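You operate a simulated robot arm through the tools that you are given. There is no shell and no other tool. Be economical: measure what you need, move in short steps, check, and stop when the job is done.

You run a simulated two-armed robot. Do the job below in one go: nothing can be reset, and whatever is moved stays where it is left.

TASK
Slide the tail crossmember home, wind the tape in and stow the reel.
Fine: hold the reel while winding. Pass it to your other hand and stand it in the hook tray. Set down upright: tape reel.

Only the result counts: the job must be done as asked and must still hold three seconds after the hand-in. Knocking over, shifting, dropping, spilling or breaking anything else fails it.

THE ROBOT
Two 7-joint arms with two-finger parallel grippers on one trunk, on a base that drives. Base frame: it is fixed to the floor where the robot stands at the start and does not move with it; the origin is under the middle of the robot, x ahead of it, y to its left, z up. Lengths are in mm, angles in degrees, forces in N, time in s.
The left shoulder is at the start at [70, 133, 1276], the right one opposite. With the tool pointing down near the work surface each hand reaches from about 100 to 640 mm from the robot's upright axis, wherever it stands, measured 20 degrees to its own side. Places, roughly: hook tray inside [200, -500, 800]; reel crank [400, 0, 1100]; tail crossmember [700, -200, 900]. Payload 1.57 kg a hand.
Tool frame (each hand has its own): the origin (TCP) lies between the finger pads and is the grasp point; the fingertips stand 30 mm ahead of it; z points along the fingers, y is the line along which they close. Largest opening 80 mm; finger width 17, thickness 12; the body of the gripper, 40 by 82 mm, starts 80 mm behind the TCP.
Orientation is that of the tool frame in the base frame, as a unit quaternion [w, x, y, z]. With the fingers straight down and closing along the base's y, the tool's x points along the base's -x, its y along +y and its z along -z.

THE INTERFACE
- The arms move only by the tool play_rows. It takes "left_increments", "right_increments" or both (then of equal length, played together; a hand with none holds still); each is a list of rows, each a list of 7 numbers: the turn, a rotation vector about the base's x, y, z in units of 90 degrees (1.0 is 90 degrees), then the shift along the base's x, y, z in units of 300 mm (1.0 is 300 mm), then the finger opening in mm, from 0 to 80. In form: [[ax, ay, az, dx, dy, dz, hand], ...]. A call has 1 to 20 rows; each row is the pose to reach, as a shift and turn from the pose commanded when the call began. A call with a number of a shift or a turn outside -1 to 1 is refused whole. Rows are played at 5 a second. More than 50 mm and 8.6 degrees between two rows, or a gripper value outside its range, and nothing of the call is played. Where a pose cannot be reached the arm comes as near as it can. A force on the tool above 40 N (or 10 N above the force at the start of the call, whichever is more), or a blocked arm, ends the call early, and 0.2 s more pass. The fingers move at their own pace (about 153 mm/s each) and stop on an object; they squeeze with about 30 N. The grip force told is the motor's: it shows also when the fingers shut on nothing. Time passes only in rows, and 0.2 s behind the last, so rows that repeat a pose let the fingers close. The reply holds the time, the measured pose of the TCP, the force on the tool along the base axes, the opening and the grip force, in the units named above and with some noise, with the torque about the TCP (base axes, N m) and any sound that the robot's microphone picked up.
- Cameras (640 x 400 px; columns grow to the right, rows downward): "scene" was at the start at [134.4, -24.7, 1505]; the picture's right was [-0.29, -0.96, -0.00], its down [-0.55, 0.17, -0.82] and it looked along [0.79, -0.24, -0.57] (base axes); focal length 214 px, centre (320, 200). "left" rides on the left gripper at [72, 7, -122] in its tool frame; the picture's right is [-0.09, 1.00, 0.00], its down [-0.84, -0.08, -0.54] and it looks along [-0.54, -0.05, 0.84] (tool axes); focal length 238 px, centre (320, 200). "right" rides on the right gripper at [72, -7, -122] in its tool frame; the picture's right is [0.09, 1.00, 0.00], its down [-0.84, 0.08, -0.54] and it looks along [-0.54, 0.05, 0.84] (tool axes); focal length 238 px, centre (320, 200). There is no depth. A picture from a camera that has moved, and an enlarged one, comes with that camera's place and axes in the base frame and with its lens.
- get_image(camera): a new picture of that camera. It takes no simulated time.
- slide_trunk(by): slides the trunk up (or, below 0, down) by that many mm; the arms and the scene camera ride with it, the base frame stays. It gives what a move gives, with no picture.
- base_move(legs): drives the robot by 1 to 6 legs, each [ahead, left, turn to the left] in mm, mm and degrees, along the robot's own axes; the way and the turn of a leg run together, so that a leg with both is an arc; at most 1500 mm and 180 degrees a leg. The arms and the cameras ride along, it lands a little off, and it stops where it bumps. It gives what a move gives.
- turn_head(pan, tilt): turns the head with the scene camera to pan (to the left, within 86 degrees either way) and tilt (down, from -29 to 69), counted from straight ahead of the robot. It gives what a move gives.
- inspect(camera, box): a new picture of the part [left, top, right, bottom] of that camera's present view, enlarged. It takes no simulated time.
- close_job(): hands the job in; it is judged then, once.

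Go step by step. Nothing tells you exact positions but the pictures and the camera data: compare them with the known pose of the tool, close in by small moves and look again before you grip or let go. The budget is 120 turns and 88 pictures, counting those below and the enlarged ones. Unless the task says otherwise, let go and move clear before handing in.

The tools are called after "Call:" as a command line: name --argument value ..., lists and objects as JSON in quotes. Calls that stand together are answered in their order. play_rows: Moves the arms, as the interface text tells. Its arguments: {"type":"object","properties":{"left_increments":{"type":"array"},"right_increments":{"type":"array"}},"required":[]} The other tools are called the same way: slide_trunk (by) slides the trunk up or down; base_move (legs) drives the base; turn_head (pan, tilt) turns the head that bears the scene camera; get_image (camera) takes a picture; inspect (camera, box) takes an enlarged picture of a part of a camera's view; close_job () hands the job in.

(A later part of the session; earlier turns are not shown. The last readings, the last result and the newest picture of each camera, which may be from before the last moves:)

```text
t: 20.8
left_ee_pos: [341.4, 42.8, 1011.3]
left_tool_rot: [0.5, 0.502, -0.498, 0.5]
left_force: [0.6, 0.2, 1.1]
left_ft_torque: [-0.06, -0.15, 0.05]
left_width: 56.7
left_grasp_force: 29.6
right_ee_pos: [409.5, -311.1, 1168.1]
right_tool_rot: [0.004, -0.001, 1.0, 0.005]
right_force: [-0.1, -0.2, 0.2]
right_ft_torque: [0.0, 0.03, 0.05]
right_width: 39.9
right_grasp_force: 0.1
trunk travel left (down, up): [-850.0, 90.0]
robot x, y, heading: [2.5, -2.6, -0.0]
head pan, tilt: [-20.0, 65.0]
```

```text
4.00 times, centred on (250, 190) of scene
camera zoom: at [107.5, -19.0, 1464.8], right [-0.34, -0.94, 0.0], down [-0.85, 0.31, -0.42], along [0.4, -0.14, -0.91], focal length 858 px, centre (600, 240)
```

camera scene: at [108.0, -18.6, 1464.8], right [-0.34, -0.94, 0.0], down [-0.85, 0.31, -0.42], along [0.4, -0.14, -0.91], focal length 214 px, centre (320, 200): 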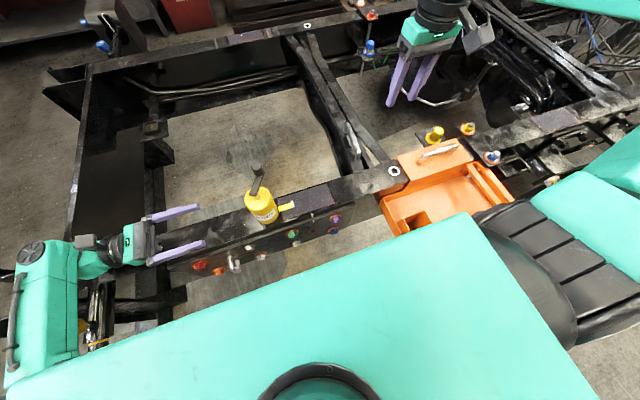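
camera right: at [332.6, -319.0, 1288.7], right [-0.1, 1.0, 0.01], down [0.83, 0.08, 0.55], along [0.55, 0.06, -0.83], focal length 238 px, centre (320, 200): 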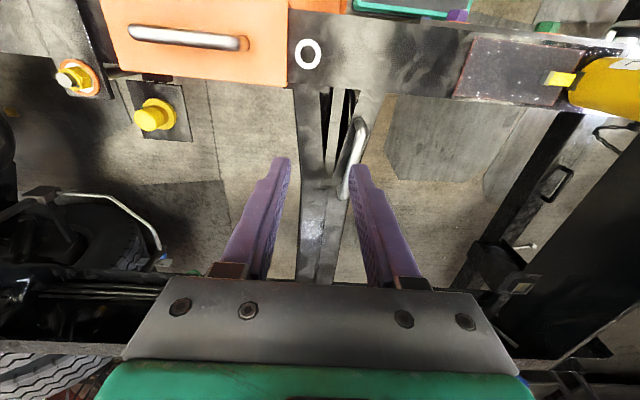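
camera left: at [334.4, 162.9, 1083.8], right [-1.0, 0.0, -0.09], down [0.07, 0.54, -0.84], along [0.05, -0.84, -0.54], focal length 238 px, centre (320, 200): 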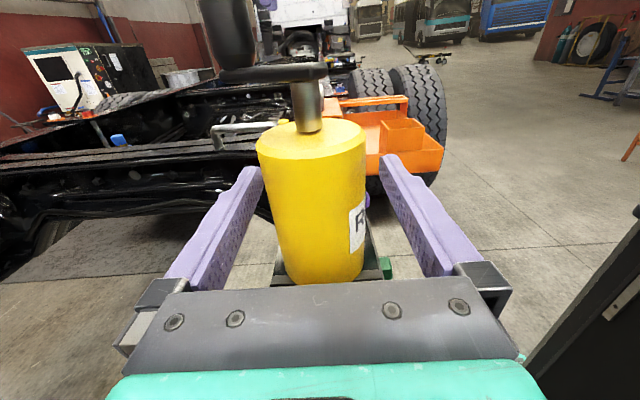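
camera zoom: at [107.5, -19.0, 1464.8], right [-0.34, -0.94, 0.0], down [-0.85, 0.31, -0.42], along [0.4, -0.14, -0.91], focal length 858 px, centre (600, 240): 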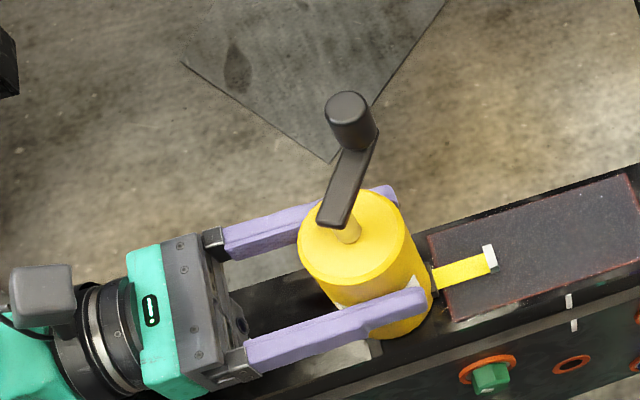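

The reel is held at axis ≈(341,40). The right hand now goes above the crank knob.

Call:
play_rows --right_increments '[[0, 0, 0, -0.015, 0.155, 0, 60], [0, 0, 0, -0.03, 0.31, 0, 60], [0, 0, 0, -0.045, 0.465, 0, 60], [0, 0, 0, -0.06, 0.62, 0, 60], [0, 0, 0, -0.075, 0.775, 0, 60], [0, 0, 0, -0.09, 0.93, 0, 60], [0, 0, 0, -0.103, 0.99, 0, 60]]'

Call:
play_rows --right_increments '[[0, 0, 0, 0, 0.09, 0, 60], [0, 0, 0, 0, 0.1, 0, 60]]'

Call:
get_image --camera "right"

Call:
inspect --camera "scene" --box '[180, 100, 340, 220]'

```text
t: 22.4
left_ee_pos: [340.0, 42.4, 1010.8]
left_tool_rot: [0.5, 0.502, -0.499, 0.5]
left_force: [1.3, 1.4, 2.4]
left_ft_torque: [-0.05, -0.16, 0.02]
left_width: 56.3
left_grasp_force: 30.2
right_ee_pos: [372.1, -27.5, 1167.8]
right_tool_rot: [0.007, 0.0, 1.0, 0.006]
right_force: [-0.3, 0.1, 0.0]
right_ft_torque: [0.0, -0.02, 0.01]
right_width: 60.1
right_grasp_force: 0.1
right hand out of reach, approached as far as the arm can: row 7
trunk travel left (down, up): [-850.0, 90.0]
robot x, y, heading: [-0.3, 1.0, 0.1]
head pan, tilt: [-20.0, 65.0]
```

```text
t: 23.0
left_ee_pos: [340.3, 42.5, 1011.9]
left_tool_rot: [0.5, 0.502, -0.498, 0.5]
left_force: [-0.4, -0.1, 2.4]
left_ft_torque: [-0.01, -0.01, 0.0]
left_width: 56.8
left_grasp_force: 29.6
right_ee_pos: [371.7, -27.8, 1167.6]
right_tool_rot: [0.006, -0.001, 1.0, 0.006]
right_force: [0.8, -1.0, 0.3]
right_ft_torque: [0.01, -0.03, -0.03]
right_width: 59.8
right_grasp_force: 0.1
right hand out of reach, approached as far as the arm can: row 1, 2
trunk travel left (down, up): [-850.0, 90.0]
robot x, y, heading: [1.6, -1.8, -0.1]
head pan, tilt: [-20.0, 65.0]
```

```text
48 pictures are left
camera right: at [298.3, -35.2, 1288.2], right [-0.1, 1.0, 0.01], down [0.83, 0.07, 0.55], along [0.55, 0.06, -0.83], focal length 238 px, centre (320, 200)
```

right: 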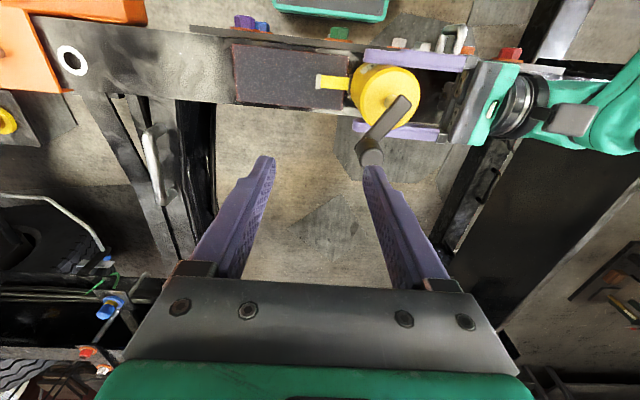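

```text
3.33 times, centred on (260, 160) of scene
camera zoom: at [106.7, -18.9, 1464.9], right [-0.34, -0.94, 0.0], down [-0.85, 0.31, -0.42], along [0.4, -0.14, -0.91], focal length 715 px, centre (520, 333)
```

zoom: 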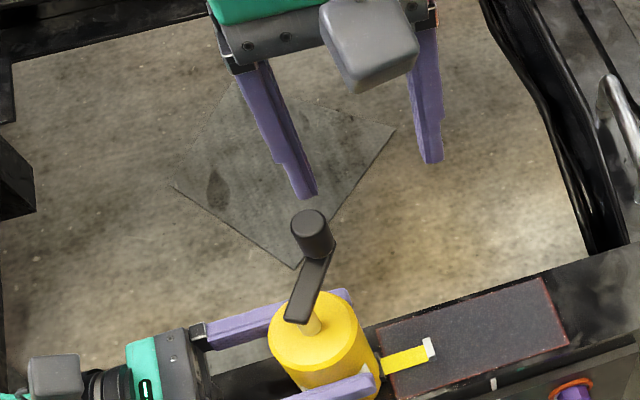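

The right hand can't reach y=+17 there, so I'll lift the reel and bring it toward the middle. First clear the right hand, and lift a little to see how the tape behaves.

Call:
play_rows --right_increments '[[0, 0, 0, 0, -0.1, 0.1, 60], [0, 0, 0, 0, -0.2, 0.15, 60], [0, 0, 0, 0, -0.3, 0.15, 60], [0, 0, 0, 0, -0.3, 0.15, 60], [0, 0, 0, 0, -0.3, 0.15, 60]]' --left_increments '[[0, 0, 0, 0, 0, 0, 30], [0, 0, 0, 0, 0, 0, 30], [0, 0, 0, 0, 0, 0.03, 30], [0, 0, 0, 0, 0, 0.06, 30], [0, 0, 0, 0, 0, 0.08, 30]]'

Call:
inspect --camera "scene" --box '[180, 140, 340, 240]'

```text
t: 24.2
left_ee_pos: [340.1, 43.7, 1034.2]
left_tool_rot: [0.499, 0.503, -0.498, 0.5]
left_force: [-0.3, 0.6, -2.0]
left_ft_torque: [-0.01, 0.02, -0.01]
left_width: 56.8
left_grasp_force: 30.3
right_ee_pos: [372.9, -117.6, 1212.1]
right_tool_rot: [0.006, -0.003, 1.0, 0.005]
right_force: [-0.2, -0.5, -0.2]
right_ft_torque: [-0.03, 0.0, 0.03]
right_width: 59.9
right_grasp_force: 0.0
trunk travel left (down, up): [-850.0, 90.0]
robot x, y, heading: [1.9, -0.5, -0.1]
head pan, tilt: [-20.0, 65.0]
```

```text
4.00 times, centred on (260, 190) of scene
camera zoom: at [107.8, -18.3, 1464.8], right [-0.34, -0.94, 0.0], down [-0.85, 0.31, -0.42], along [0.4, -0.14, -0.91], focal length 858 px, centre (560, 240)
```

zoom: 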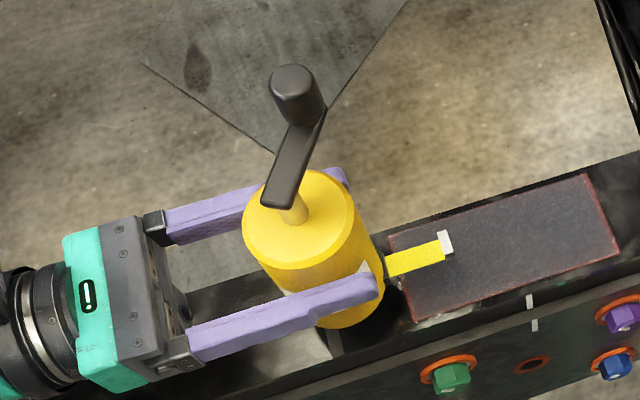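

The reel lifts cleanly with its tape stub. I bring it to about (370,-88,1060).

Call:
play_rows --right_increments '[[0, 0, 0, 0.03, 0, 0.1, 60], [0, 0, 0, 0.06, 0, 0.15, 60], [0, 0, 0, 0.1, 0, 0.15, 60], [0, 0, 0, 0.1, 0, 0.15, 60], [0, 0, 0, 0.1, 0, 0.15, 60]]' --left_increments '[[0, 0, 0, 0.02, -0.09, 0.04, 30], [0, 0, 0, 0.04, -0.18, 0.08, 30], [0, 0, 0, 0.06, -0.27, 0.08, 30], [0, 0, 0, 0.08, -0.36, 0.08, 30], [0, 0, 0, 0.1, -0.43, 0.08, 30]]'

Call:
inspect --camera "scene" --box '[240, 60, 440, 220]'

Call:
get_image --camera "right"

```text
t: 25.4
left_ee_pos: [372.0, -85.7, 1057.6]
left_tool_rot: [0.5, 0.502, -0.499, 0.499]
left_force: [0.3, -0.2, -0.5]
left_ft_torque: [-0.02, -0.03, 0.0]
left_width: 57.1
left_grasp_force: 29.9
right_ee_pos: [402.4, -119.5, 1257.1]
right_tool_rot: [0.005, -0.002, 1.0, 0.005]
right_force: [-0.4, -0.4, -0.2]
right_ft_torque: [0.02, 0.03, 0.02]
right_width: 59.9
right_grasp_force: 0.1
trunk travel left (down, up): [-850.0, 90.0]
robot x, y, heading: [2.9, -1.3, 0.1]
head pan, tilt: [-20.0, 65.0]
```

```text
2.50 times, centred on (340, 140) of scene
camera zoom: at [107.9, -19.8, 1464.8], right [-0.34, -0.94, 0.0], down [-0.85, 0.31, -0.42], along [0.4, -0.14, -0.91], focal length 536 px, centre (270, 350)
```

zoom: 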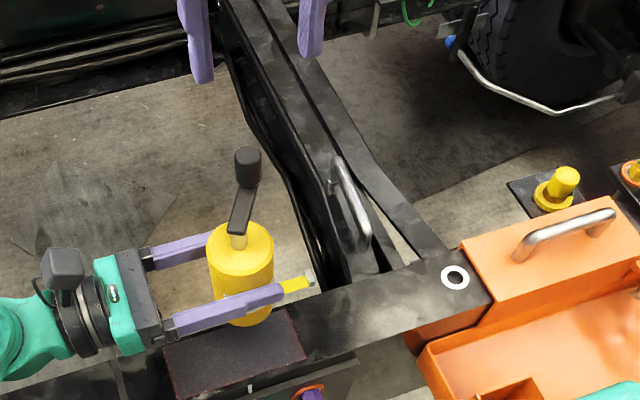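

```text
44 pictures are left
camera right: at [329.9, -127.2, 1379.1], right [-0.1, 1.0, 0.01], down [0.83, 0.07, 0.55], along [0.55, 0.06, -0.83], focal length 238 px, centre (320, 200)
```

right: 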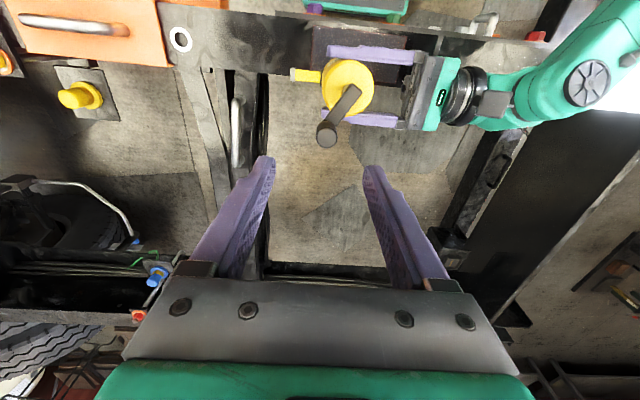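

Knob estimated at about (405,-111), top z≈1155. Descend to just above it and check.

Call:
play_rows --right_increments '[[0, 0, 0, 0.01, 0.028, -0.12, 60], [0, 0, 0, 0.01, 0.028, -0.22, 50]]'

Call:
get_image --camera "right"

Call:
inspect --camera "scene" --box '[270, 60, 390, 180]'

```text
t: 26.0
left_ee_pos: [372.3, -86.1, 1057.6]
left_tool_rot: [0.5, 0.503, -0.498, 0.499]
left_force: [0.4, -0.1, -1.6]
left_ft_torque: [0.01, 0.02, 0.01]
left_width: 56.6
left_grasp_force: 30.1
right_ee_pos: [407.6, -112.2, 1191.9]
right_tool_rot: [0.005, -0.001, 1.0, 0.005]
right_force: [-0.3, 0.4, -0.4]
right_ft_torque: [0.0, -0.01, -0.03]
right_width: 50.1
right_grasp_force: 0.1
trunk travel left (down, up): [-850.0, 90.0]
robot x, y, heading: [1.4, 2.7, -0.2]
head pan, tilt: [-20.0, 65.0]
```

```text
43 pictures are left
camera right: at [333.3, -118.5, 1312.3], right [-0.1, 1.0, 0.01], down [0.83, 0.08, 0.55], along [0.55, 0.06, -0.83], focal length 238 px, centre (320, 200)
```

right: 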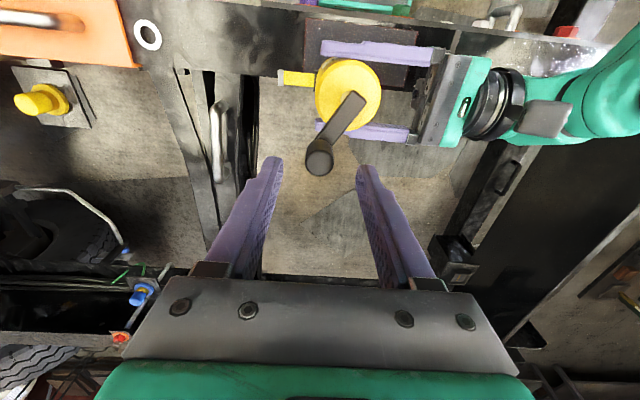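

```text
3.33 times, centred on (330, 120) of scene
camera zoom: at [108.4, -19.3, 1464.8], right [-0.34, -0.94, 0.0], down [-0.85, 0.31, -0.42], along [0.4, -0.14, -0.91], focal length 715 px, centre (287, 467)
```

zoom: 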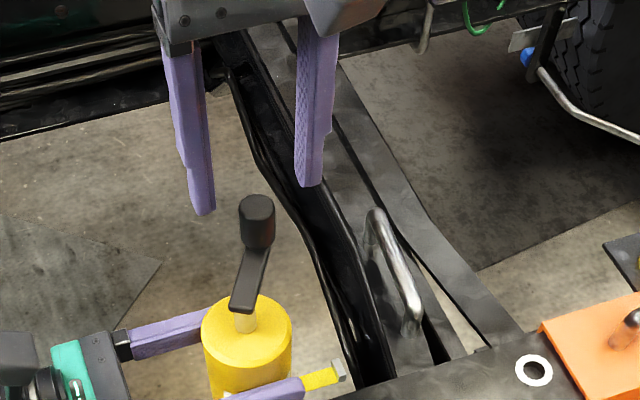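

Aligned within a few mm. Lower around the knob and close.

Call:
play_rows --right_increments '[[0, 0, 0, -0.008, 0.004, -0.07, 50], [0, 0, 0, -0.008, 0.004, -0.127, 50], [0, 0, 0, -0.008, 0.004, -0.127, 30], [0, 0, 0, -0.008, 0.004, -0.127, 10], [0, 0, 0, -0.008, 0.004, -0.127, 10]]'

Call:
inspect --camera "scene" --box '[270, 80, 390, 180]'

```text
t: 27.2
left_ee_pos: [370.8, -85.6, 1057.1]
left_tool_rot: [0.5, 0.501, -0.499, 0.499]
left_force: [-2.5, 1.4, 0.2]
left_ft_torque: [0.39, -0.06, -0.03]
left_width: 56.6
left_grasp_force: 29.8
right_ee_pos: [404.7, -110.5, 1154.7]
right_tool_rot: [0.005, -0.002, 1.0, 0.005]
right_force: [2.6, -1.1, -0.3]
right_ft_torque: [-0.62, -0.26, 0.04]
right_width: 20.4
right_grasp_force: 30.2
trunk travel left (down, up): [-850.0, 90.0]
robot x, y, heading: [-1.6, -3.2, 0.0]
head pan, tilt: [-20.0, 65.0]
```

```text
4.00 times, centred on (330, 130) of scene
camera zoom: at [108.0, -19.0, 1464.8], right [-0.34, -0.94, 0.0], down [-0.85, 0.31, -0.42], along [0.4, -0.14, -0.91], focal length 858 px, centre (280, 480)
```

zoom: 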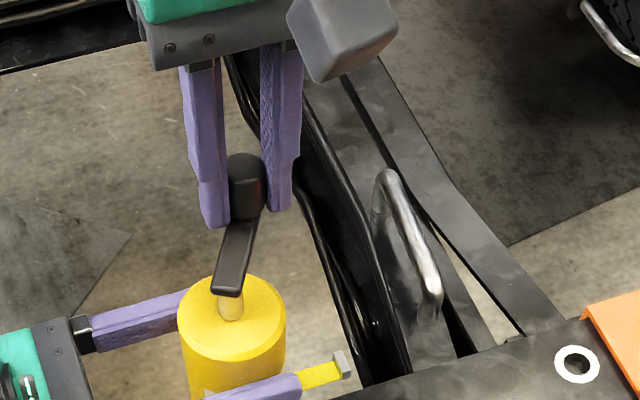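

Knob gripped. I try turning clockwise (from above) by 60° and compare the tape length.

Call:
play_rows --right_increments '[[0, 0, 0, -0.0147, -0.0193, 0, 10], [0, 0, 0, -0.0323, -0.036, 0, 10], [0, 0, 0, -0.053, -0.0493, 0, 10], [0, 0, 0, -0.0753, -0.0587, 0, 10], [0, 0, 0, -0.0993, -0.0643, 0, 10], [0, 0, 0, -0.1237, -0.0657, 0, 10]]'

Call:
inspect --camera "scene" --box '[270, 80, 390, 180]'

```text
t: 28.6
left_ee_pos: [371.9, -84.8, 1056.6]
left_tool_rot: [0.499, 0.504, -0.497, 0.501]
left_force: [-0.8, 7.8, 2.1]
left_ft_torque: [-0.7, 0.02, -0.02]
left_width: 56.4
left_grasp_force: 30.0
right_ee_pos: [365.7, -130.1, 1154.6]
right_tool_rot: [0.004, -0.002, 1.0, 0.004]
right_force: [1.0, -7.9, -2.7]
right_ft_torque: [-0.21, -0.04, -0.07]
right_width: 19.0
right_grasp_force: 30.3
trunk travel left (down, up): [-850.0, 90.0]
robot x, y, heading: [1.5, 3.1, 0.1]
head pan, tilt: [-20.0, 65.0]
```

```text
4.00 times, centred on (330, 130) of scene
camera zoom: at [107.2, -18.9, 1464.8], right [-0.34, -0.94, 0.0], down [-0.85, 0.31, -0.42], along [0.4, -0.14, -0.91], focal length 858 px, centre (280, 480)
```

zoom: 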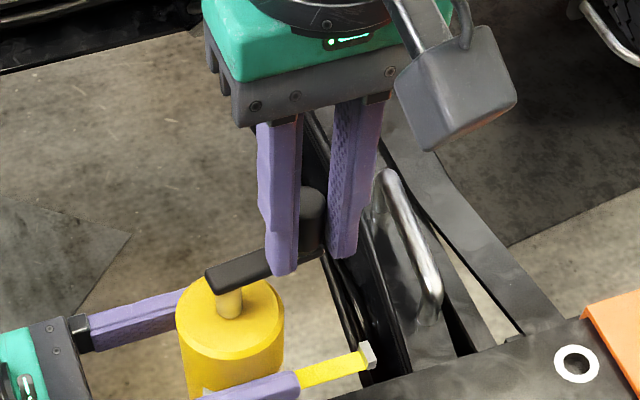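

Clockwise lets tape out, so winding in is counter-clockwise. I turn 180° that way.

Call:
play_rows --right_increments '[[0, 0, 0, 0.0293, 0.002, 0, 10], [0, 0, 0, 0.0573, 0.0103, 0, 10], [0, 0, 0, 0.0833, 0.024, 0, 10], [0, 0, 0, 0.1057, 0.0427, 0, 10], [0, 0, 0, 0.1237, 0.0657, 0, 10], [0, 0, 0, 0.1367, 0.092, 0, 10], [0, 0, 0, 0.1437, 0.1207, 0, 10], [0, 0, 0, 0.1447, 0.1497, 0, 10], [0, 0, 0, 0.1397, 0.1787, 0, 10], [0, 0, 0, 0.1287, 0.2057, 0, 10], [0, 0, 0, 0.1123, 0.23, 0, 10], [0, 0, 0, 0.0913, 0.2503, 0, 10], [0, 0, 0, 0.0663, 0.2657, 0, 10], [0, 0, 0, 0.039, 0.276, 0, 10], [0, 0, 0, 0.01, 0.28, 0, 10]]'

Call:
inspect --camera "scene" --box '[270, 80, 390, 180]'

```text
t: 31.8
left_ee_pos: [370.8, -85.2, 1056.9]
left_tool_rot: [0.5, 0.502, -0.499, 0.499]
left_force: [-1.3, -0.2, -3.2]
left_ft_torque: [-0.05, -0.08, 0.07]
left_width: 57.4
left_grasp_force: 30.0
right_ee_pos: [368.6, -44.1, 1155.2]
right_tool_rot: [0.006, -0.002, 1.0, 0.005]
right_force: [1.4, 0.4, 2.0]
right_ft_torque: [-0.02, -0.03, -0.02]
right_width: 8.4
right_grasp_force: 0.1
trunk travel left (down, up): [-850.0, 90.0]
robot x, y, heading: [-0.3, -0.9, 0.1]
head pan, tilt: [-20.0, 65.0]
```

```text
4.00 times, centred on (330, 130) of scene
camera zoom: at [107.1, -18.9, 1464.8], right [-0.34, -0.94, 0.0], down [-0.85, 0.31, -0.42], along [0.4, -0.14, -0.91], focal length 858 px, centre (280, 480)
```

zoom: 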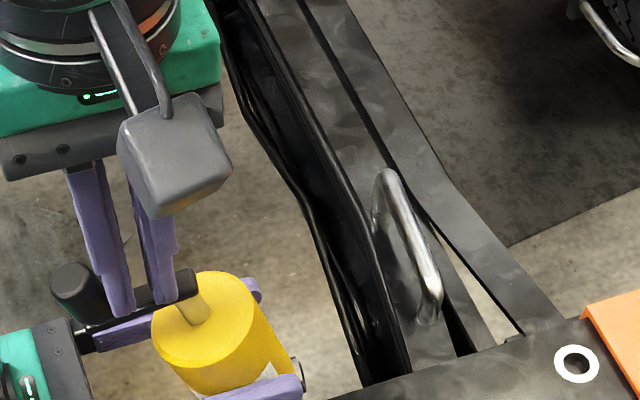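

The knob slipped out and the reel seems to have tilted in the left grip; the tape appears to be in or nearly. I look closely.

Call:
inspect --camera "scene" --box '[270, 130, 360, 190]'

Call:
get_image --camera "left"

Call:
get_image --camera "right"

```text
6.67 times, centred on (315, 160) of scene
camera zoom: at [107.1, -18.9, 1464.8], right [-0.34, -0.94, 0.0], down [-0.85, 0.31, -0.42], along [0.4, -0.14, -0.91], focal length 1430 px, centre (353, 467)
```

zoom: 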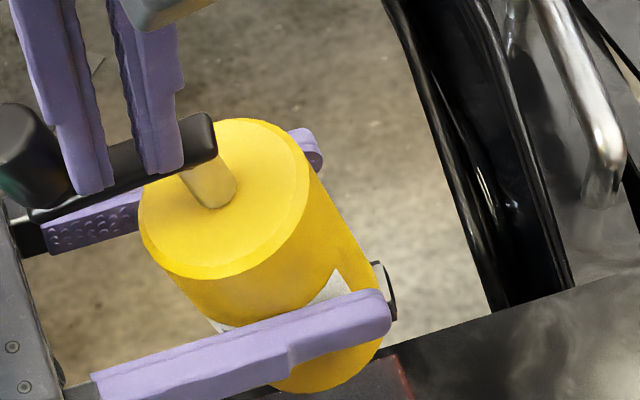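

```text
37 pictures are left
camera left: at [364.8, 36.4, 1130.1], right [-1.0, 0.0, -0.09], down [0.07, 0.54, -0.84], along [0.05, -0.84, -0.54], focal length 238 px, centre (320, 200)
```

left: 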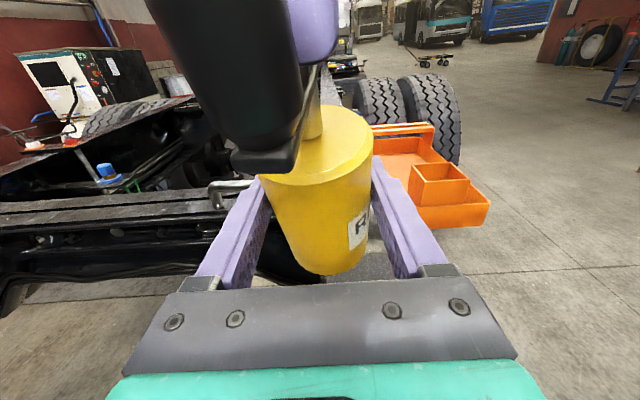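

```text
36 pictures are left
camera right: at [294.4, -52.7, 1275.5], right [-0.1, 1.0, 0.01], down [0.83, 0.07, 0.55], along [0.55, 0.06, -0.83], focal length 238 px, centre (320, 200)
```

right: 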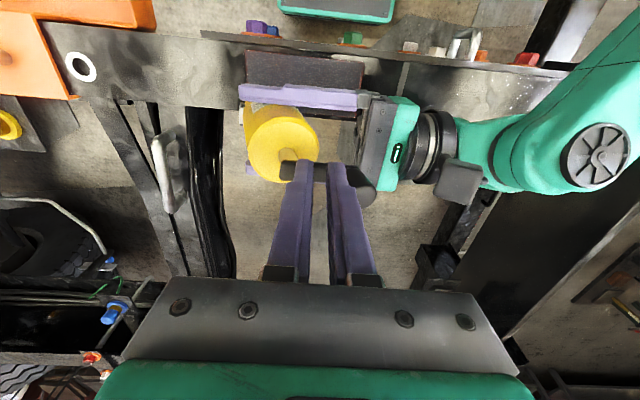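

The tape tab now looks flush with the reel, and the reel has tipped ~15–20° towards +y in the left grip. I raise the right hand clear and tilt the left hand back by 17° about x to upright the reel.

Call:
play_rows --right_increments '[[0, 0, 0, 0, 0, 0.1, 10], [0, 0, 0, 0, 0, 0.25, 40], [0, 0, 0, 0, -0.15, 0.3, 60], [0, 0, 0, 0, -0.3, 0.3, 60], [0, 0, 0, 0, -0.45, 0.3, 60], [0, 0, 0, 0, -0.45, 0.3, 60]]' --left_increments '[[0, 0, 0, 0, 0, 0, 30], [0, 0, 0, 0, 0, 0, 30], [0, 0, 0, 0, 0, 0, 30], [0.063, 0, 0, 0, 0, 0, 30], [0.126, 0, 0, 0, 0, 0, 30], [0.189, 0, 0, 0, 0, 0, 30]]'

Call:
inspect --camera "scene" --box '[260, 90, 380, 190]'

Call:
inspect --camera "right" --box '[240, 20, 640, 220]'

```text
t: 33.2
left_ee_pos: [371.8, -85.9, 1058.6]
left_tool_rot: [0.421, 0.571, -0.567, 0.419]
left_force: [0.6, -0.7, -1.4]
left_ft_torque: [0.01, 0.01, 0.0]
left_width: 57.3
left_grasp_force: 29.9
right_ee_pos: [368.0, -180.3, 1245.1]
right_tool_rot: [0.005, -0.002, 1.0, 0.005]
right_force: [-0.4, -0.1, 0.1]
right_ft_torque: [0.01, -0.03, 0.02]
right_width: 60.0
right_grasp_force: 0.0
trunk travel left (down, up): [-850.0, 90.0]
robot x, y, heading: [-2.8, -2.6, 0.0]
head pan, tilt: [-20.0, 65.0]
```

```text
4.00 times, centred on (320, 140) of scene
camera zoom: at [108.0, -18.6, 1464.8], right [-0.34, -0.94, 0.0], down [-0.85, 0.31, -0.42], along [0.4, -0.14, -0.91], focal length 858 px, centre (320, 440)
```

zoom: 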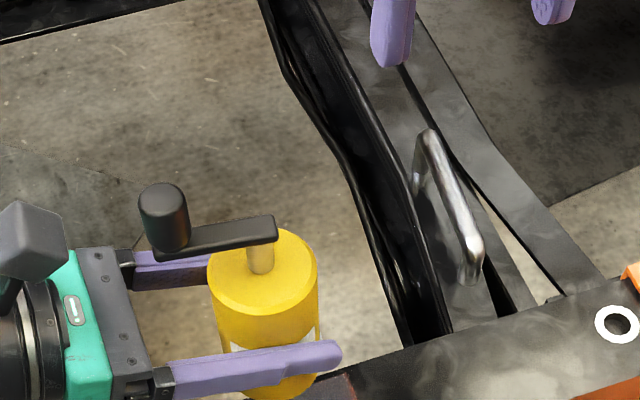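

```text
1.60 times, centred on (440, 120) of right
camera zoom: at [294.8, -187.7, 1365.1], right [-0.1, 1.0, 0.01], down [0.83, 0.08, 0.55], along [0.55, 0.06, -0.83], focal length 381 px, centre (128, 328)
```

zoom: 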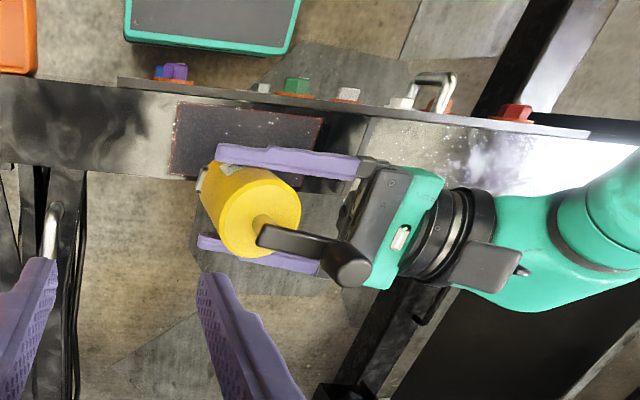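

The reel is upright again within a degree or two. I check the tape tab.

Call:
inspect --camera "right" --box '[340, 90, 440, 160]'

Call:
inspect --camera "scene" --box '[310, 150, 370, 195]'

```text
5.71 times, centred on (390, 125) of right
camera zoom: at [294.8, -187.7, 1365.1], right [-0.1, 1.0, 0.01], down [0.83, 0.08, 0.55], along [0.55, 0.06, -0.83], focal length 1362 px, centre (-80, 629)
```

zoom: 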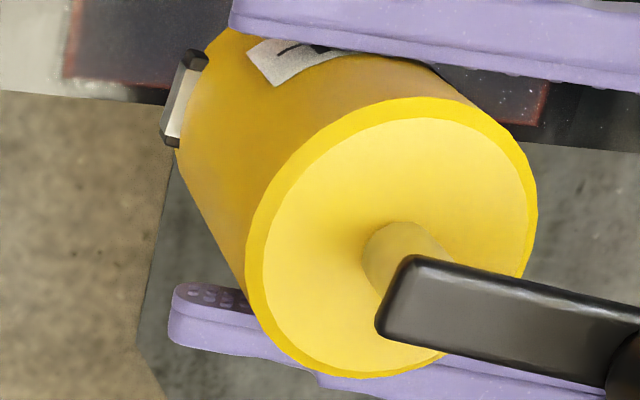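

```text
8.89 times, centred on (340, 172) of scene
camera zoom: at [108.0, -18.6, 1464.8], right [-0.34, -0.94, 0.0], down [-0.85, 0.31, -0.42], along [0.4, -0.14, -0.91], focal length 1906 px, centre (142, 444)
```

zoom: 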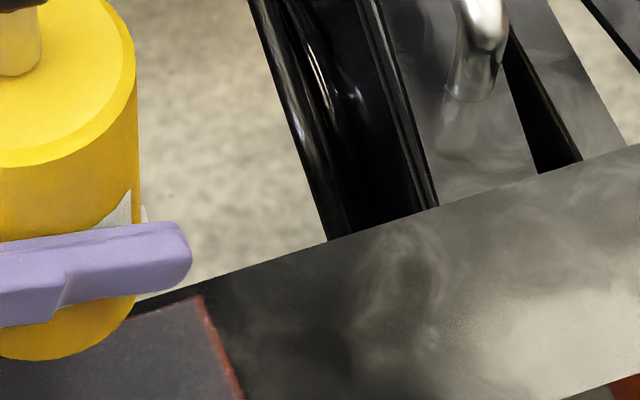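

The tape is fully in. The crank now points +y, so the right hand will take the reel from above, closing along x, on the top 25 mm above the left fingers. Reel top centre ≈(371,-82,1096). I rotate the right hand by 90°.

Call:
play_rows --right_increments '[[0, 0, 0.09, 0, 0, 0, 80], [0, 0, 0.18, 0, 0, 0, 80], [0, 0, 0.27, 0, 0, 0, 80], [0, 0, 0.36, 0, 0, 0, 80], [0, 0, 0.45, 0, 0, 0, 80], [0, 0, 0.54, 0, 0, 0, 80], [0, 0, 0.63, 0, 0, 0, 80], [0, 0, 0.72, 0, 0, 0, 80], [0, 0, 0.81, 0, 0, 0, 80], [0, 0, 0.9, 0, 0, 0, 80], [0, 0, 0.95, 0, 0, 0, 80], [0, 0, 1.0, 0, 0, 0, 80]]'

```text
t: 35.8
left_ee_pos: [370.9, -84.1, 1058.9]
left_tool_rot: [0.42, 0.57, -0.567, 0.42]
left_force: [-0.4, 0.1, -1.8]
left_ft_torque: [-0.02, 0.0, 0.03]
left_width: 57.2
left_grasp_force: 29.9
right_ee_pos: [368.2, -178.5, 1244.5]
right_tool_rot: [0.0, 0.709, -0.705, -0.007]
right_force: [-0.8, -0.2, -0.5]
right_ft_torque: [-0.05, -0.02, -0.02]
right_width: 79.9
right_grasp_force: 0.0
trunk travel left (down, up): [-850.0, 90.0]
robot x, y, heading: [1.2, 0.9, 0.1]
head pan, tilt: [-20.0, 65.0]
```

Call:
play_rows --right_increments '[[0, 0, 0, 0.003, 0.11, 0, 80], [0, 0, 0, 0.006, 0.22, 0, 80], [0, 0, 0, 0.009, 0.32, 0, 80], [0, 0, 0, 0.009, 0.32, -0.1, 80], [0, 0, 0, 0.009, 0.32, -0.15, 80]]'

Call:
get_image --camera "right"

Call:
inspect --camera "scene" --box '[230, 60, 390, 190]'

```text
t: 37.0
left_ee_pos: [370.2, -85.8, 1058.4]
left_tool_rot: [0.42, 0.57, -0.567, 0.42]
left_force: [-0.1, 0.9, -0.6]
left_ft_torque: [0.0, -0.02, 0.04]
left_width: 57.2
left_grasp_force: 29.7
right_ee_pos: [373.0, -84.7, 1200.2]
right_tool_rot: [0.0, 0.708, -0.706, -0.008]
right_force: [-0.8, -0.2, -1.0]
right_ft_torque: [0.0, 0.02, -0.01]
right_width: 80.2
right_grasp_force: 0.1
trunk travel left (down, up): [-850.0, 90.0]
robot x, y, heading: [0.6, 1.2, 0.0]
head pan, tilt: [-20.0, 65.0]
```

```text
31 pictures are left
camera right: at [378.9, -158.1, 1321.2], right [-1.0, -0.1, 0.01], down [-0.07, 0.83, 0.55], along [-0.06, 0.55, -0.83], focal length 238 px, centre (320, 200)
```

right: 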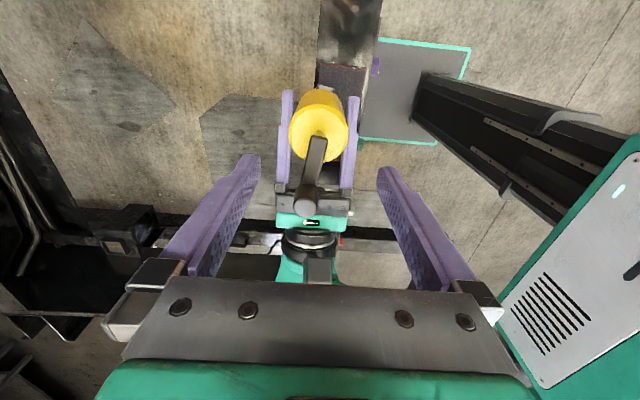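

```text
3.08 times, centred on (310, 125) of scene
camera zoom: at [107.9, -19.0, 1464.8], right [-0.34, -0.94, 0.0], down [-0.85, 0.31, -0.42], along [0.4, -0.14, -0.91], focal length 660 px, centre (351, 431)
```

zoom: 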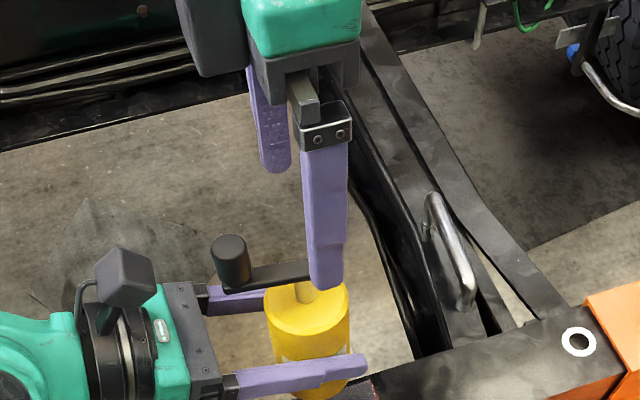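

Well aligned. Descend to TCP z≈1103 and check before closing.

Call:
play_rows --right_increments '[[0, 0, 0, -0.008, 0.011, -0.12, 80], [0, 0, 0, -0.008, 0.011, -0.22, 80], [0, 0, 0, -0.008, 0.011, -0.29, 80], [0, 0, 0, -0.008, 0.011, -0.322, 80]]'

Call:
inspect --camera "scene" --box '[260, 100, 380, 200]'

Call:
inspect --camera "right" --box '[220, 60, 420, 260]'

```text
t: 38.0
left_ee_pos: [371.4, -84.9, 1057.8]
left_tool_rot: [0.421, 0.57, -0.567, 0.42]
left_force: [-0.2, -1.0, -1.2]
left_ft_torque: [0.0, 0.02, -0.04]
left_width: 57.0
left_grasp_force: 29.6
right_ee_pos: [368.7, -79.6, 1103.5]
right_tool_rot: [-0.001, 0.709, -0.706, -0.008]
right_force: [0.1, 0.3, 1.0]
right_ft_torque: [0.03, -0.01, -0.01]
right_width: 80.1
right_grasp_force: 0.1
trunk travel left (down, up): [-850.0, 90.0]
robot x, y, heading: [-0.5, 3.0, 0.3]
head pan, tilt: [-20.0, 65.0]
```

```text
4.00 times, centred on (320, 150) of scene
camera zoom: at [108.1, -18.9, 1464.8], right [-0.34, -0.94, 0.0], down [-0.85, 0.31, -0.42], along [0.4, -0.14, -0.91], focal length 858 px, centre (320, 400)
```

zoom: 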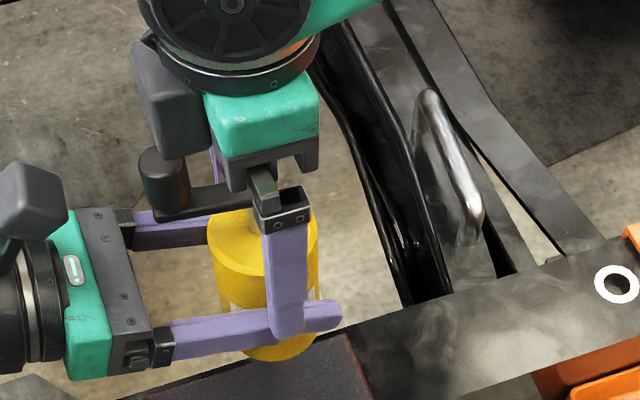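

```text
2.00 times, centred on (320, 160) of right
camera zoom: at [376.5, -152.9, 1224.0], right [-1.0, -0.1, 0.01], down [-0.07, 0.83, 0.55], along [-0.06, 0.55, -0.83], focal length 477 px, centre (320, 280)
```

zoom: 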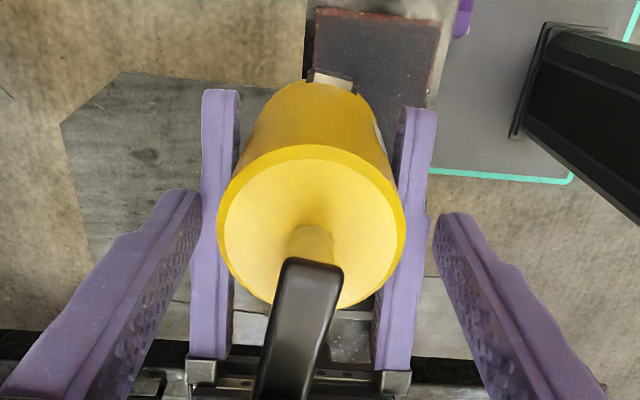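

Fingers clear above the left ones. Close the right hand on the reel's top.

Call:
play_rows --right_increments '[[0, 0, 0, 0.006, 0, 0, 70], [0, 0, 0, 0.006, 0, 0, 50], [0, 0, 0, 0.006, 0, 0, 30], [0, 0, 0, 0.006, 0, 0, 30]]'

Call:
inspect --camera "scene" --box '[260, 100, 380, 200]'

```text
t: 39.0
left_ee_pos: [371.9, -85.5, 1057.9]
left_tool_rot: [0.421, 0.57, -0.567, 0.42]
left_force: [-5.7, 3.8, 1.8]
left_ft_torque: [0.08, -0.16, -0.08]
left_width: 56.8
left_grasp_force: 29.9
right_ee_pos: [371.7, -80.3, 1103.7]
right_tool_rot: [-0.001, 0.708, -0.706, -0.006]
right_force: [6.3, -3.4, -0.8]
right_ft_torque: [-0.18, -0.16, 0.11]
right_width: 56.7
right_grasp_force: 29.9
trunk travel left (down, up): [-850.0, 90.0]
robot x, y, heading: [-0.6, 2.0, -0.1]
head pan, tilt: [-20.0, 65.0]
```

```text
4.00 times, centred on (320, 150) of scene
camera zoom: at [107.7, -18.9, 1464.8], right [-0.34, -0.94, 0.0], down [-0.85, 0.31, -0.42], along [0.4, -0.14, -0.91], focal length 858 px, centre (320, 400)
```

zoom: 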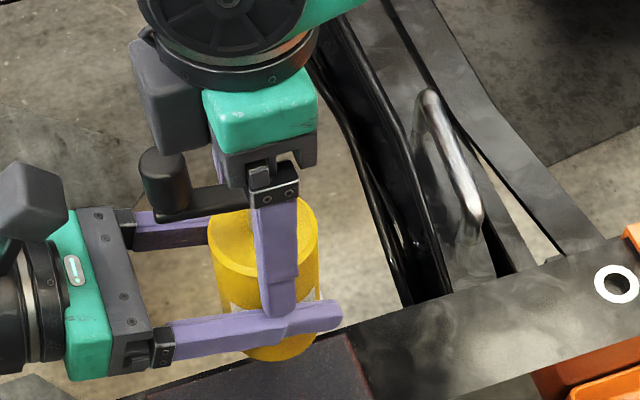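

Both hands hold the reel. Open the left hand and back it off along +y.

Call:
play_rows --left_increments '[[0, 0, 0, 0, 0, 0, 60], [0, 0, 0, 0, 0, 0, 80], [0, 0, 0, 0, 0, 0, 80], [0, 0, 0, 0, 0.1, 0, 80], [0, 0, 0, 0, 0.25, 0, 80], [0, 0, 0, 0, 0.4, 0.04, 80], [0, 0, 0, 0, 0.55, 0.08, 80], [0, 0, 0, 0, 0.7, 0.12, 80], [0, 0, 0, 0, 0.8, 0.12, 80]]'

Call:
inspect --camera "scene" --box '[260, 100, 380, 200]'

Call:
get_image --camera "left"

```text
t: 41.0
left_ee_pos: [370.5, 154.5, 1094.3]
left_tool_rot: [0.421, 0.569, -0.567, 0.421]
left_force: [0.1, 0.3, -0.2]
left_ft_torque: [-0.03, 0.04, 0.01]
left_width: 79.9
left_grasp_force: 0.1
right_ee_pos: [371.0, -78.9, 1104.3]
right_tool_rot: [0.0, 0.709, -0.706, -0.008]
right_force: [-0.1, -0.8, -0.3]
right_ft_torque: [0.03, 0.01, 0.02]
right_width: 56.9
right_grasp_force: 30.5
trunk travel left (down, up): [-850.0, 90.0]
robot x, y, heading: [1.4, -1.2, -0.1]
head pan, tilt: [-20.0, 65.0]
```

```text
4.00 times, centred on (320, 150) of scene
camera zoom: at [107.5, -18.1, 1464.8], right [-0.34, -0.94, 0.0], down [-0.85, 0.31, -0.42], along [0.4, -0.14, -0.91], focal length 858 px, centre (320, 400)
```

zoom: 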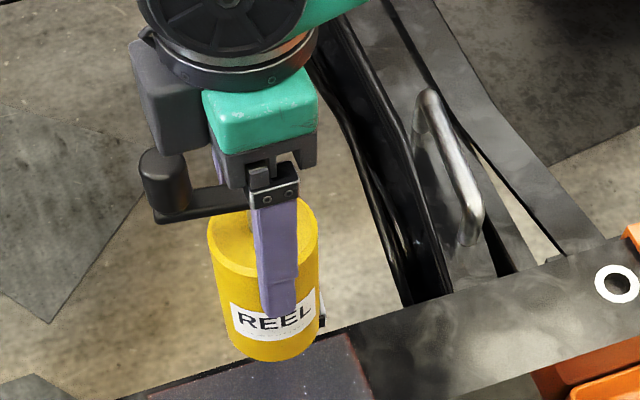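

```text
25 pictures are left
camera left: at [364.0, 250.6, 1198.9], right [-1.0, 0.02, -0.09], down [0.07, 0.76, -0.64], along [0.05, -0.65, -0.76], focal length 238 px, centre (320, 200)
```

left: 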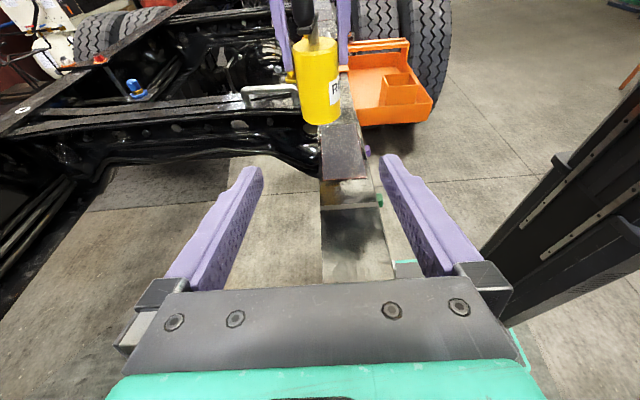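

The right hand has it, upright. Reel bottom is ≈114 mm below the right TCP. Now measure the tray.

Call:
inspect --camera "scene" --box '[370, 130, 530, 240]'

Call:
inspect --camera "left" --box '[330, 25, 450, 135]'

```text
3.64 times, centred on (450, 185) of scene
camera zoom: at [107.5, -18.1, 1464.8], right [-0.34, -0.94, 0.0], down [-0.85, 0.31, -0.42], along [0.4, -0.14, -0.91], focal length 780 px, centre (-153, 254)
```

zoom: 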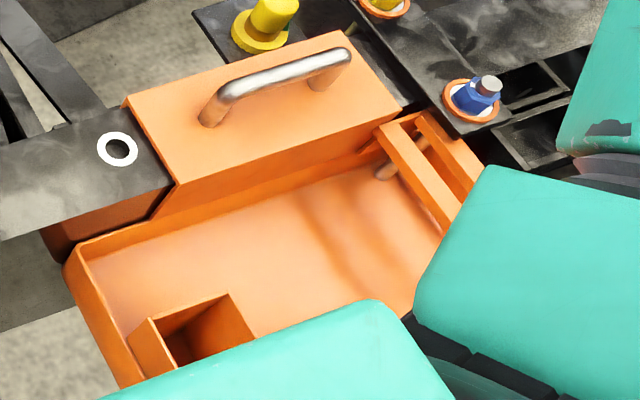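

```text
3.64 times, centred on (390, 80) of left
camera zoom: at [364.0, 250.6, 1198.9], right [-1.0, 0.02, -0.09], down [0.07, 0.76, -0.64], along [0.05, -0.65, -0.76], focal length 867 px, centre (66, 636)
```

zoom: 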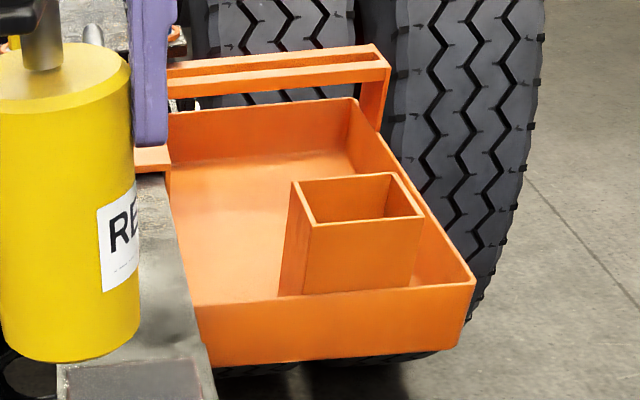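

Tray: floor ≈z 868, walls to 911, floor x≈125–290, y≈-262…-565; a bin occupies (157–220, -276…-346), and there is a rack at the far end. I'll stand the reel at about (205,-430). Raise and carry over in two stages.

Call:
play_rows --right_increments '[[0, 0, 0, 0, 0, 0.1, 30], [0, 0, 0, 0, 0, 0.2, 30], [0, 0, 0, -0.05, -0.12, 0.2, 30], [0, 0, 0, -0.1, -0.24, 0.2, 30], [0, 0, 0, -0.16, -0.36, 0.2, 30], [0, 0, 0, -0.22, -0.48, 0.2, 30], [0, 0, 0, -0.28, -0.6, 0.2, 30], [0, 0, 0, -0.34, -0.72, 0.2, 30], [0, 0, 0, -0.4, -0.84, 0.2, 30], [0, 0, 0, -0.46, -0.96, 0.2, 30]]'

Call:
get_image --camera "scene"

Call:
get_image --camera "right"

```text
t: 43.2
left_ee_pos: [368.5, 153.2, 1094.2]
left_tool_rot: [0.42, 0.57, -0.568, 0.42]
left_force: [-0.7, -1.2, 0.3]
left_ft_torque: [0.05, 0.01, 0.02]
left_width: 80.0
left_grasp_force: 0.1
right_ee_pos: [235.6, -371.5, 1165.1]
right_tool_rot: [0.0, 0.709, -0.705, -0.01]
right_force: [-0.3, -0.4, -1.2]
right_ft_torque: [0.03, 0.01, 0.03]
right_width: 57.0
right_grasp_force: 29.3
right hand out of reach, approached as far as the arm can: row 7, 8, 9, 10
trunk travel left (down, up): [-850.0, 90.0]
robot x, y, heading: [0.7, -1.2, -0.0]
head pan, tilt: [-20.0, 65.0]
```

```text
22 pictures are left
camera scene: at [105.2, -19.8, 1465.0], right [-0.34, -0.94, 0.0], down [-0.85, 0.31, -0.42], along [0.4, -0.14, -0.91], focal length 214 px, centre (320, 200)
```

scene: 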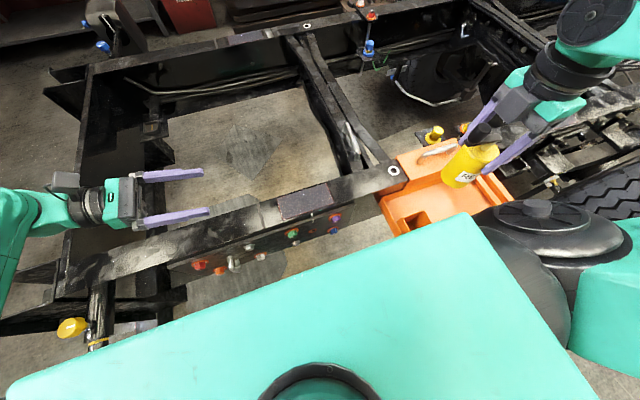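

```text
21 pictures are left
camera right: at [242.9, -444.8, 1284.0], right [-1.0, -0.1, 0.01], down [-0.08, 0.83, 0.55], along [-0.06, 0.55, -0.83], focal length 238 px, centre (320, 200)
```

right: 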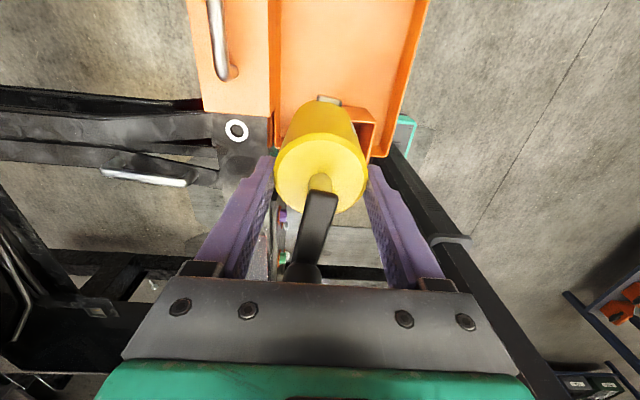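

It's nearly over the tray. I raise the left hand well clear (the trunk may need lowering) and try a further 40 mm in -y with the right.

Call:
play_rows --right_increments '[[0, 0, 0, 0, -0.04, 0, 30], [0, 0, 0, 0, -0.08, 0, 30], [0, 0, 0, 0, -0.11, 0, 30], [0, 0, 0, 0, -0.14, 0, 30], [0, 0, 0, 0, -0.14, 0, 30], [0, 0, 0, 0, -0.14, 0, 30]]' --left_increments '[[0, 0, 0, 0, 0.0, 0.15, 80], [0, 0, 0, 0, 0.0, 0.3, 80], [0, 0, 0, 0, 0, 0.45, 80], [0, 0, 0, 0, 0, 0.6, 80], [0, 0, 0, 0, 0, 0.75, 80], [0, 0, 0, 0, 0, 0.9, 80]]'

```text
t: 44.6
left_ee_pos: [373.9, 151.2, 1365.4]
left_tool_rot: [0.42, 0.572, -0.566, 0.419]
left_force: [-0.7, 0.1, 0.5]
left_ft_torque: [0.01, 0.0, 0.01]
left_width: 80.1
left_grasp_force: 0.1
right_ee_pos: [237.4, -413.5, 1164.7]
right_tool_rot: [-0.001, 0.708, -0.706, -0.009]
right_force: [0.1, -0.1, -2.1]
right_ft_torque: [0.0, -0.02, 0.01]
right_width: 56.6
right_grasp_force: 29.6
trunk travel left (down, up): [-850.0, 90.0]
robot x, y, heading: [0.9, 2.2, -0.0]
head pan, tilt: [-20.0, 65.0]
```

Reachable. Move 20 mm nearer in x and lower to 50 mm above the floor, then look.

Call:
play_rows --right_increments '[[0, 0, 0, -0.035, 0, -0.05, 30], [0, 0, 0, -0.07, 0, -0.15, 30], [0, 0, 0, -0.07, 0, -0.27, 30], [0, 0, 0, -0.07, 0, -0.38, 30], [0, 0, 0, -0.07, 0, -0.44, 30]]'

Call:
inspect --camera "scene" --box '[370, 110, 530, 240]'

Call:
get_image --camera "right"

Call:
get_image --camera "left"

```text
t: 45.8
left_ee_pos: [373.0, 151.2, 1366.3]
left_tool_rot: [0.42, 0.57, -0.567, 0.42]
left_force: [-0.7, 0.8, -0.2]
left_ft_torque: [0.01, -0.01, 0.03]
left_width: 80.1
left_grasp_force: 0.0
right_ee_pos: [217.1, -417.2, 1032.4]
right_tool_rot: [-0.001, 0.709, -0.705, -0.009]
right_force: [-0.4, -1.0, -1.1]
right_ft_torque: [0.01, 0.0, -0.01]
right_width: 56.4
right_grasp_force: 30.4
right hand out of reach, approached as far as the arm can: row 3, 4, 5
trunk travel left (down, up): [-850.0, 90.0]
robot x, y, heading: [3.6, -0.7, 0.2]
head pan, tilt: [-20.0, 65.0]
```

```text
3.08 times, centred on (450, 175) of scene
camera zoom: at [107.9, -19.1, 1464.8], right [-0.34, -0.94, 0.0], down [-0.85, 0.31, -0.42], along [0.4, -0.14, -0.91], focal length 660 px, centre (-80, 277)
```

zoom: 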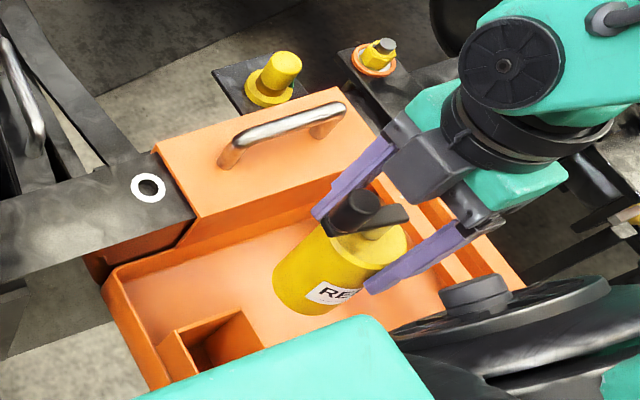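

```text
19 pictures are left
camera right: at [225.5, -489.6, 1152.6], right [-1.0, -0.1, 0.01], down [-0.07, 0.83, 0.55], along [-0.06, 0.55, -0.83], focal length 238 px, centre (320, 200)
```

right: 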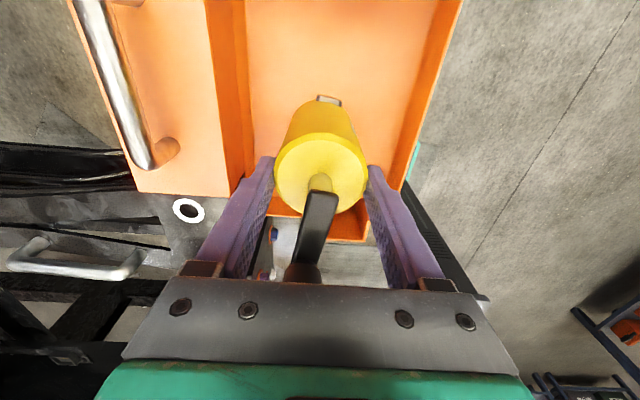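

```text
18 pictures are left
camera left: at [367.2, 247.5, 1471.5], right [-1.0, 0.02, -0.08], down [0.07, 0.76, -0.64], along [0.05, -0.64, -0.76], focal length 238 px, centre (320, 200)
```

left: 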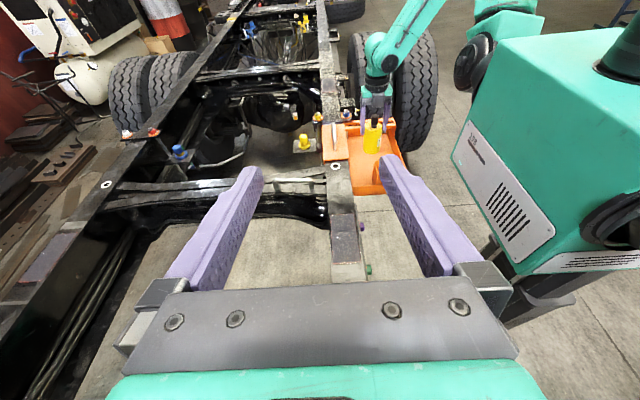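

Over open floor and upright. Lower the remaining ~50 mm slowly, watching for contact.

Call:
play_rows --right_increments '[[0, 0, 0, 0, 0, -0.05, 30], [0, 0, 0, 0, 0, -0.09, 30], [0, 0, 0, 0, 0, -0.12, 30], [0, 0, 0, 0, 0, -0.12, 30]]'

Call:
inspect --camera "left" --box '[320, 90, 420, 200]'

```text
t: 46.8
left_ee_pos: [373.0, 152.1, 1366.3]
left_tool_rot: [0.421, 0.57, -0.568, 0.419]
left_force: [-0.1, -0.3, 0.4]
left_ft_torque: [0.0, -0.01, -0.01]
left_width: 80.0
left_grasp_force: 0.0
right_ee_pos: [219.5, -418.3, 995.1]
right_tool_rot: [0.0, 0.708, -0.706, -0.007]
right_force: [0.5, -0.4, -1.8]
right_ft_torque: [0.03, -0.01, 0.03]
right_width: 56.9
right_grasp_force: 30.0
trunk travel left (down, up): [-850.0, 90.0]
robot x, y, heading: [1.9, 3.4, -0.1]
head pan, tilt: [-20.0, 65.0]
```

```text
3.64 times, centred on (370, 145) of left
camera zoom: at [366.8, 247.7, 1471.5], right [-1.0, 0.02, -0.09], down [0.07, 0.76, -0.64], along [0.05, -0.64, -0.76], focal length 867 px, centre (138, 400)
```

zoom: 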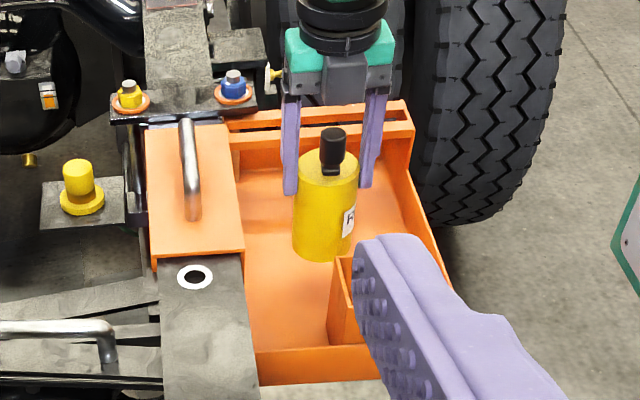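

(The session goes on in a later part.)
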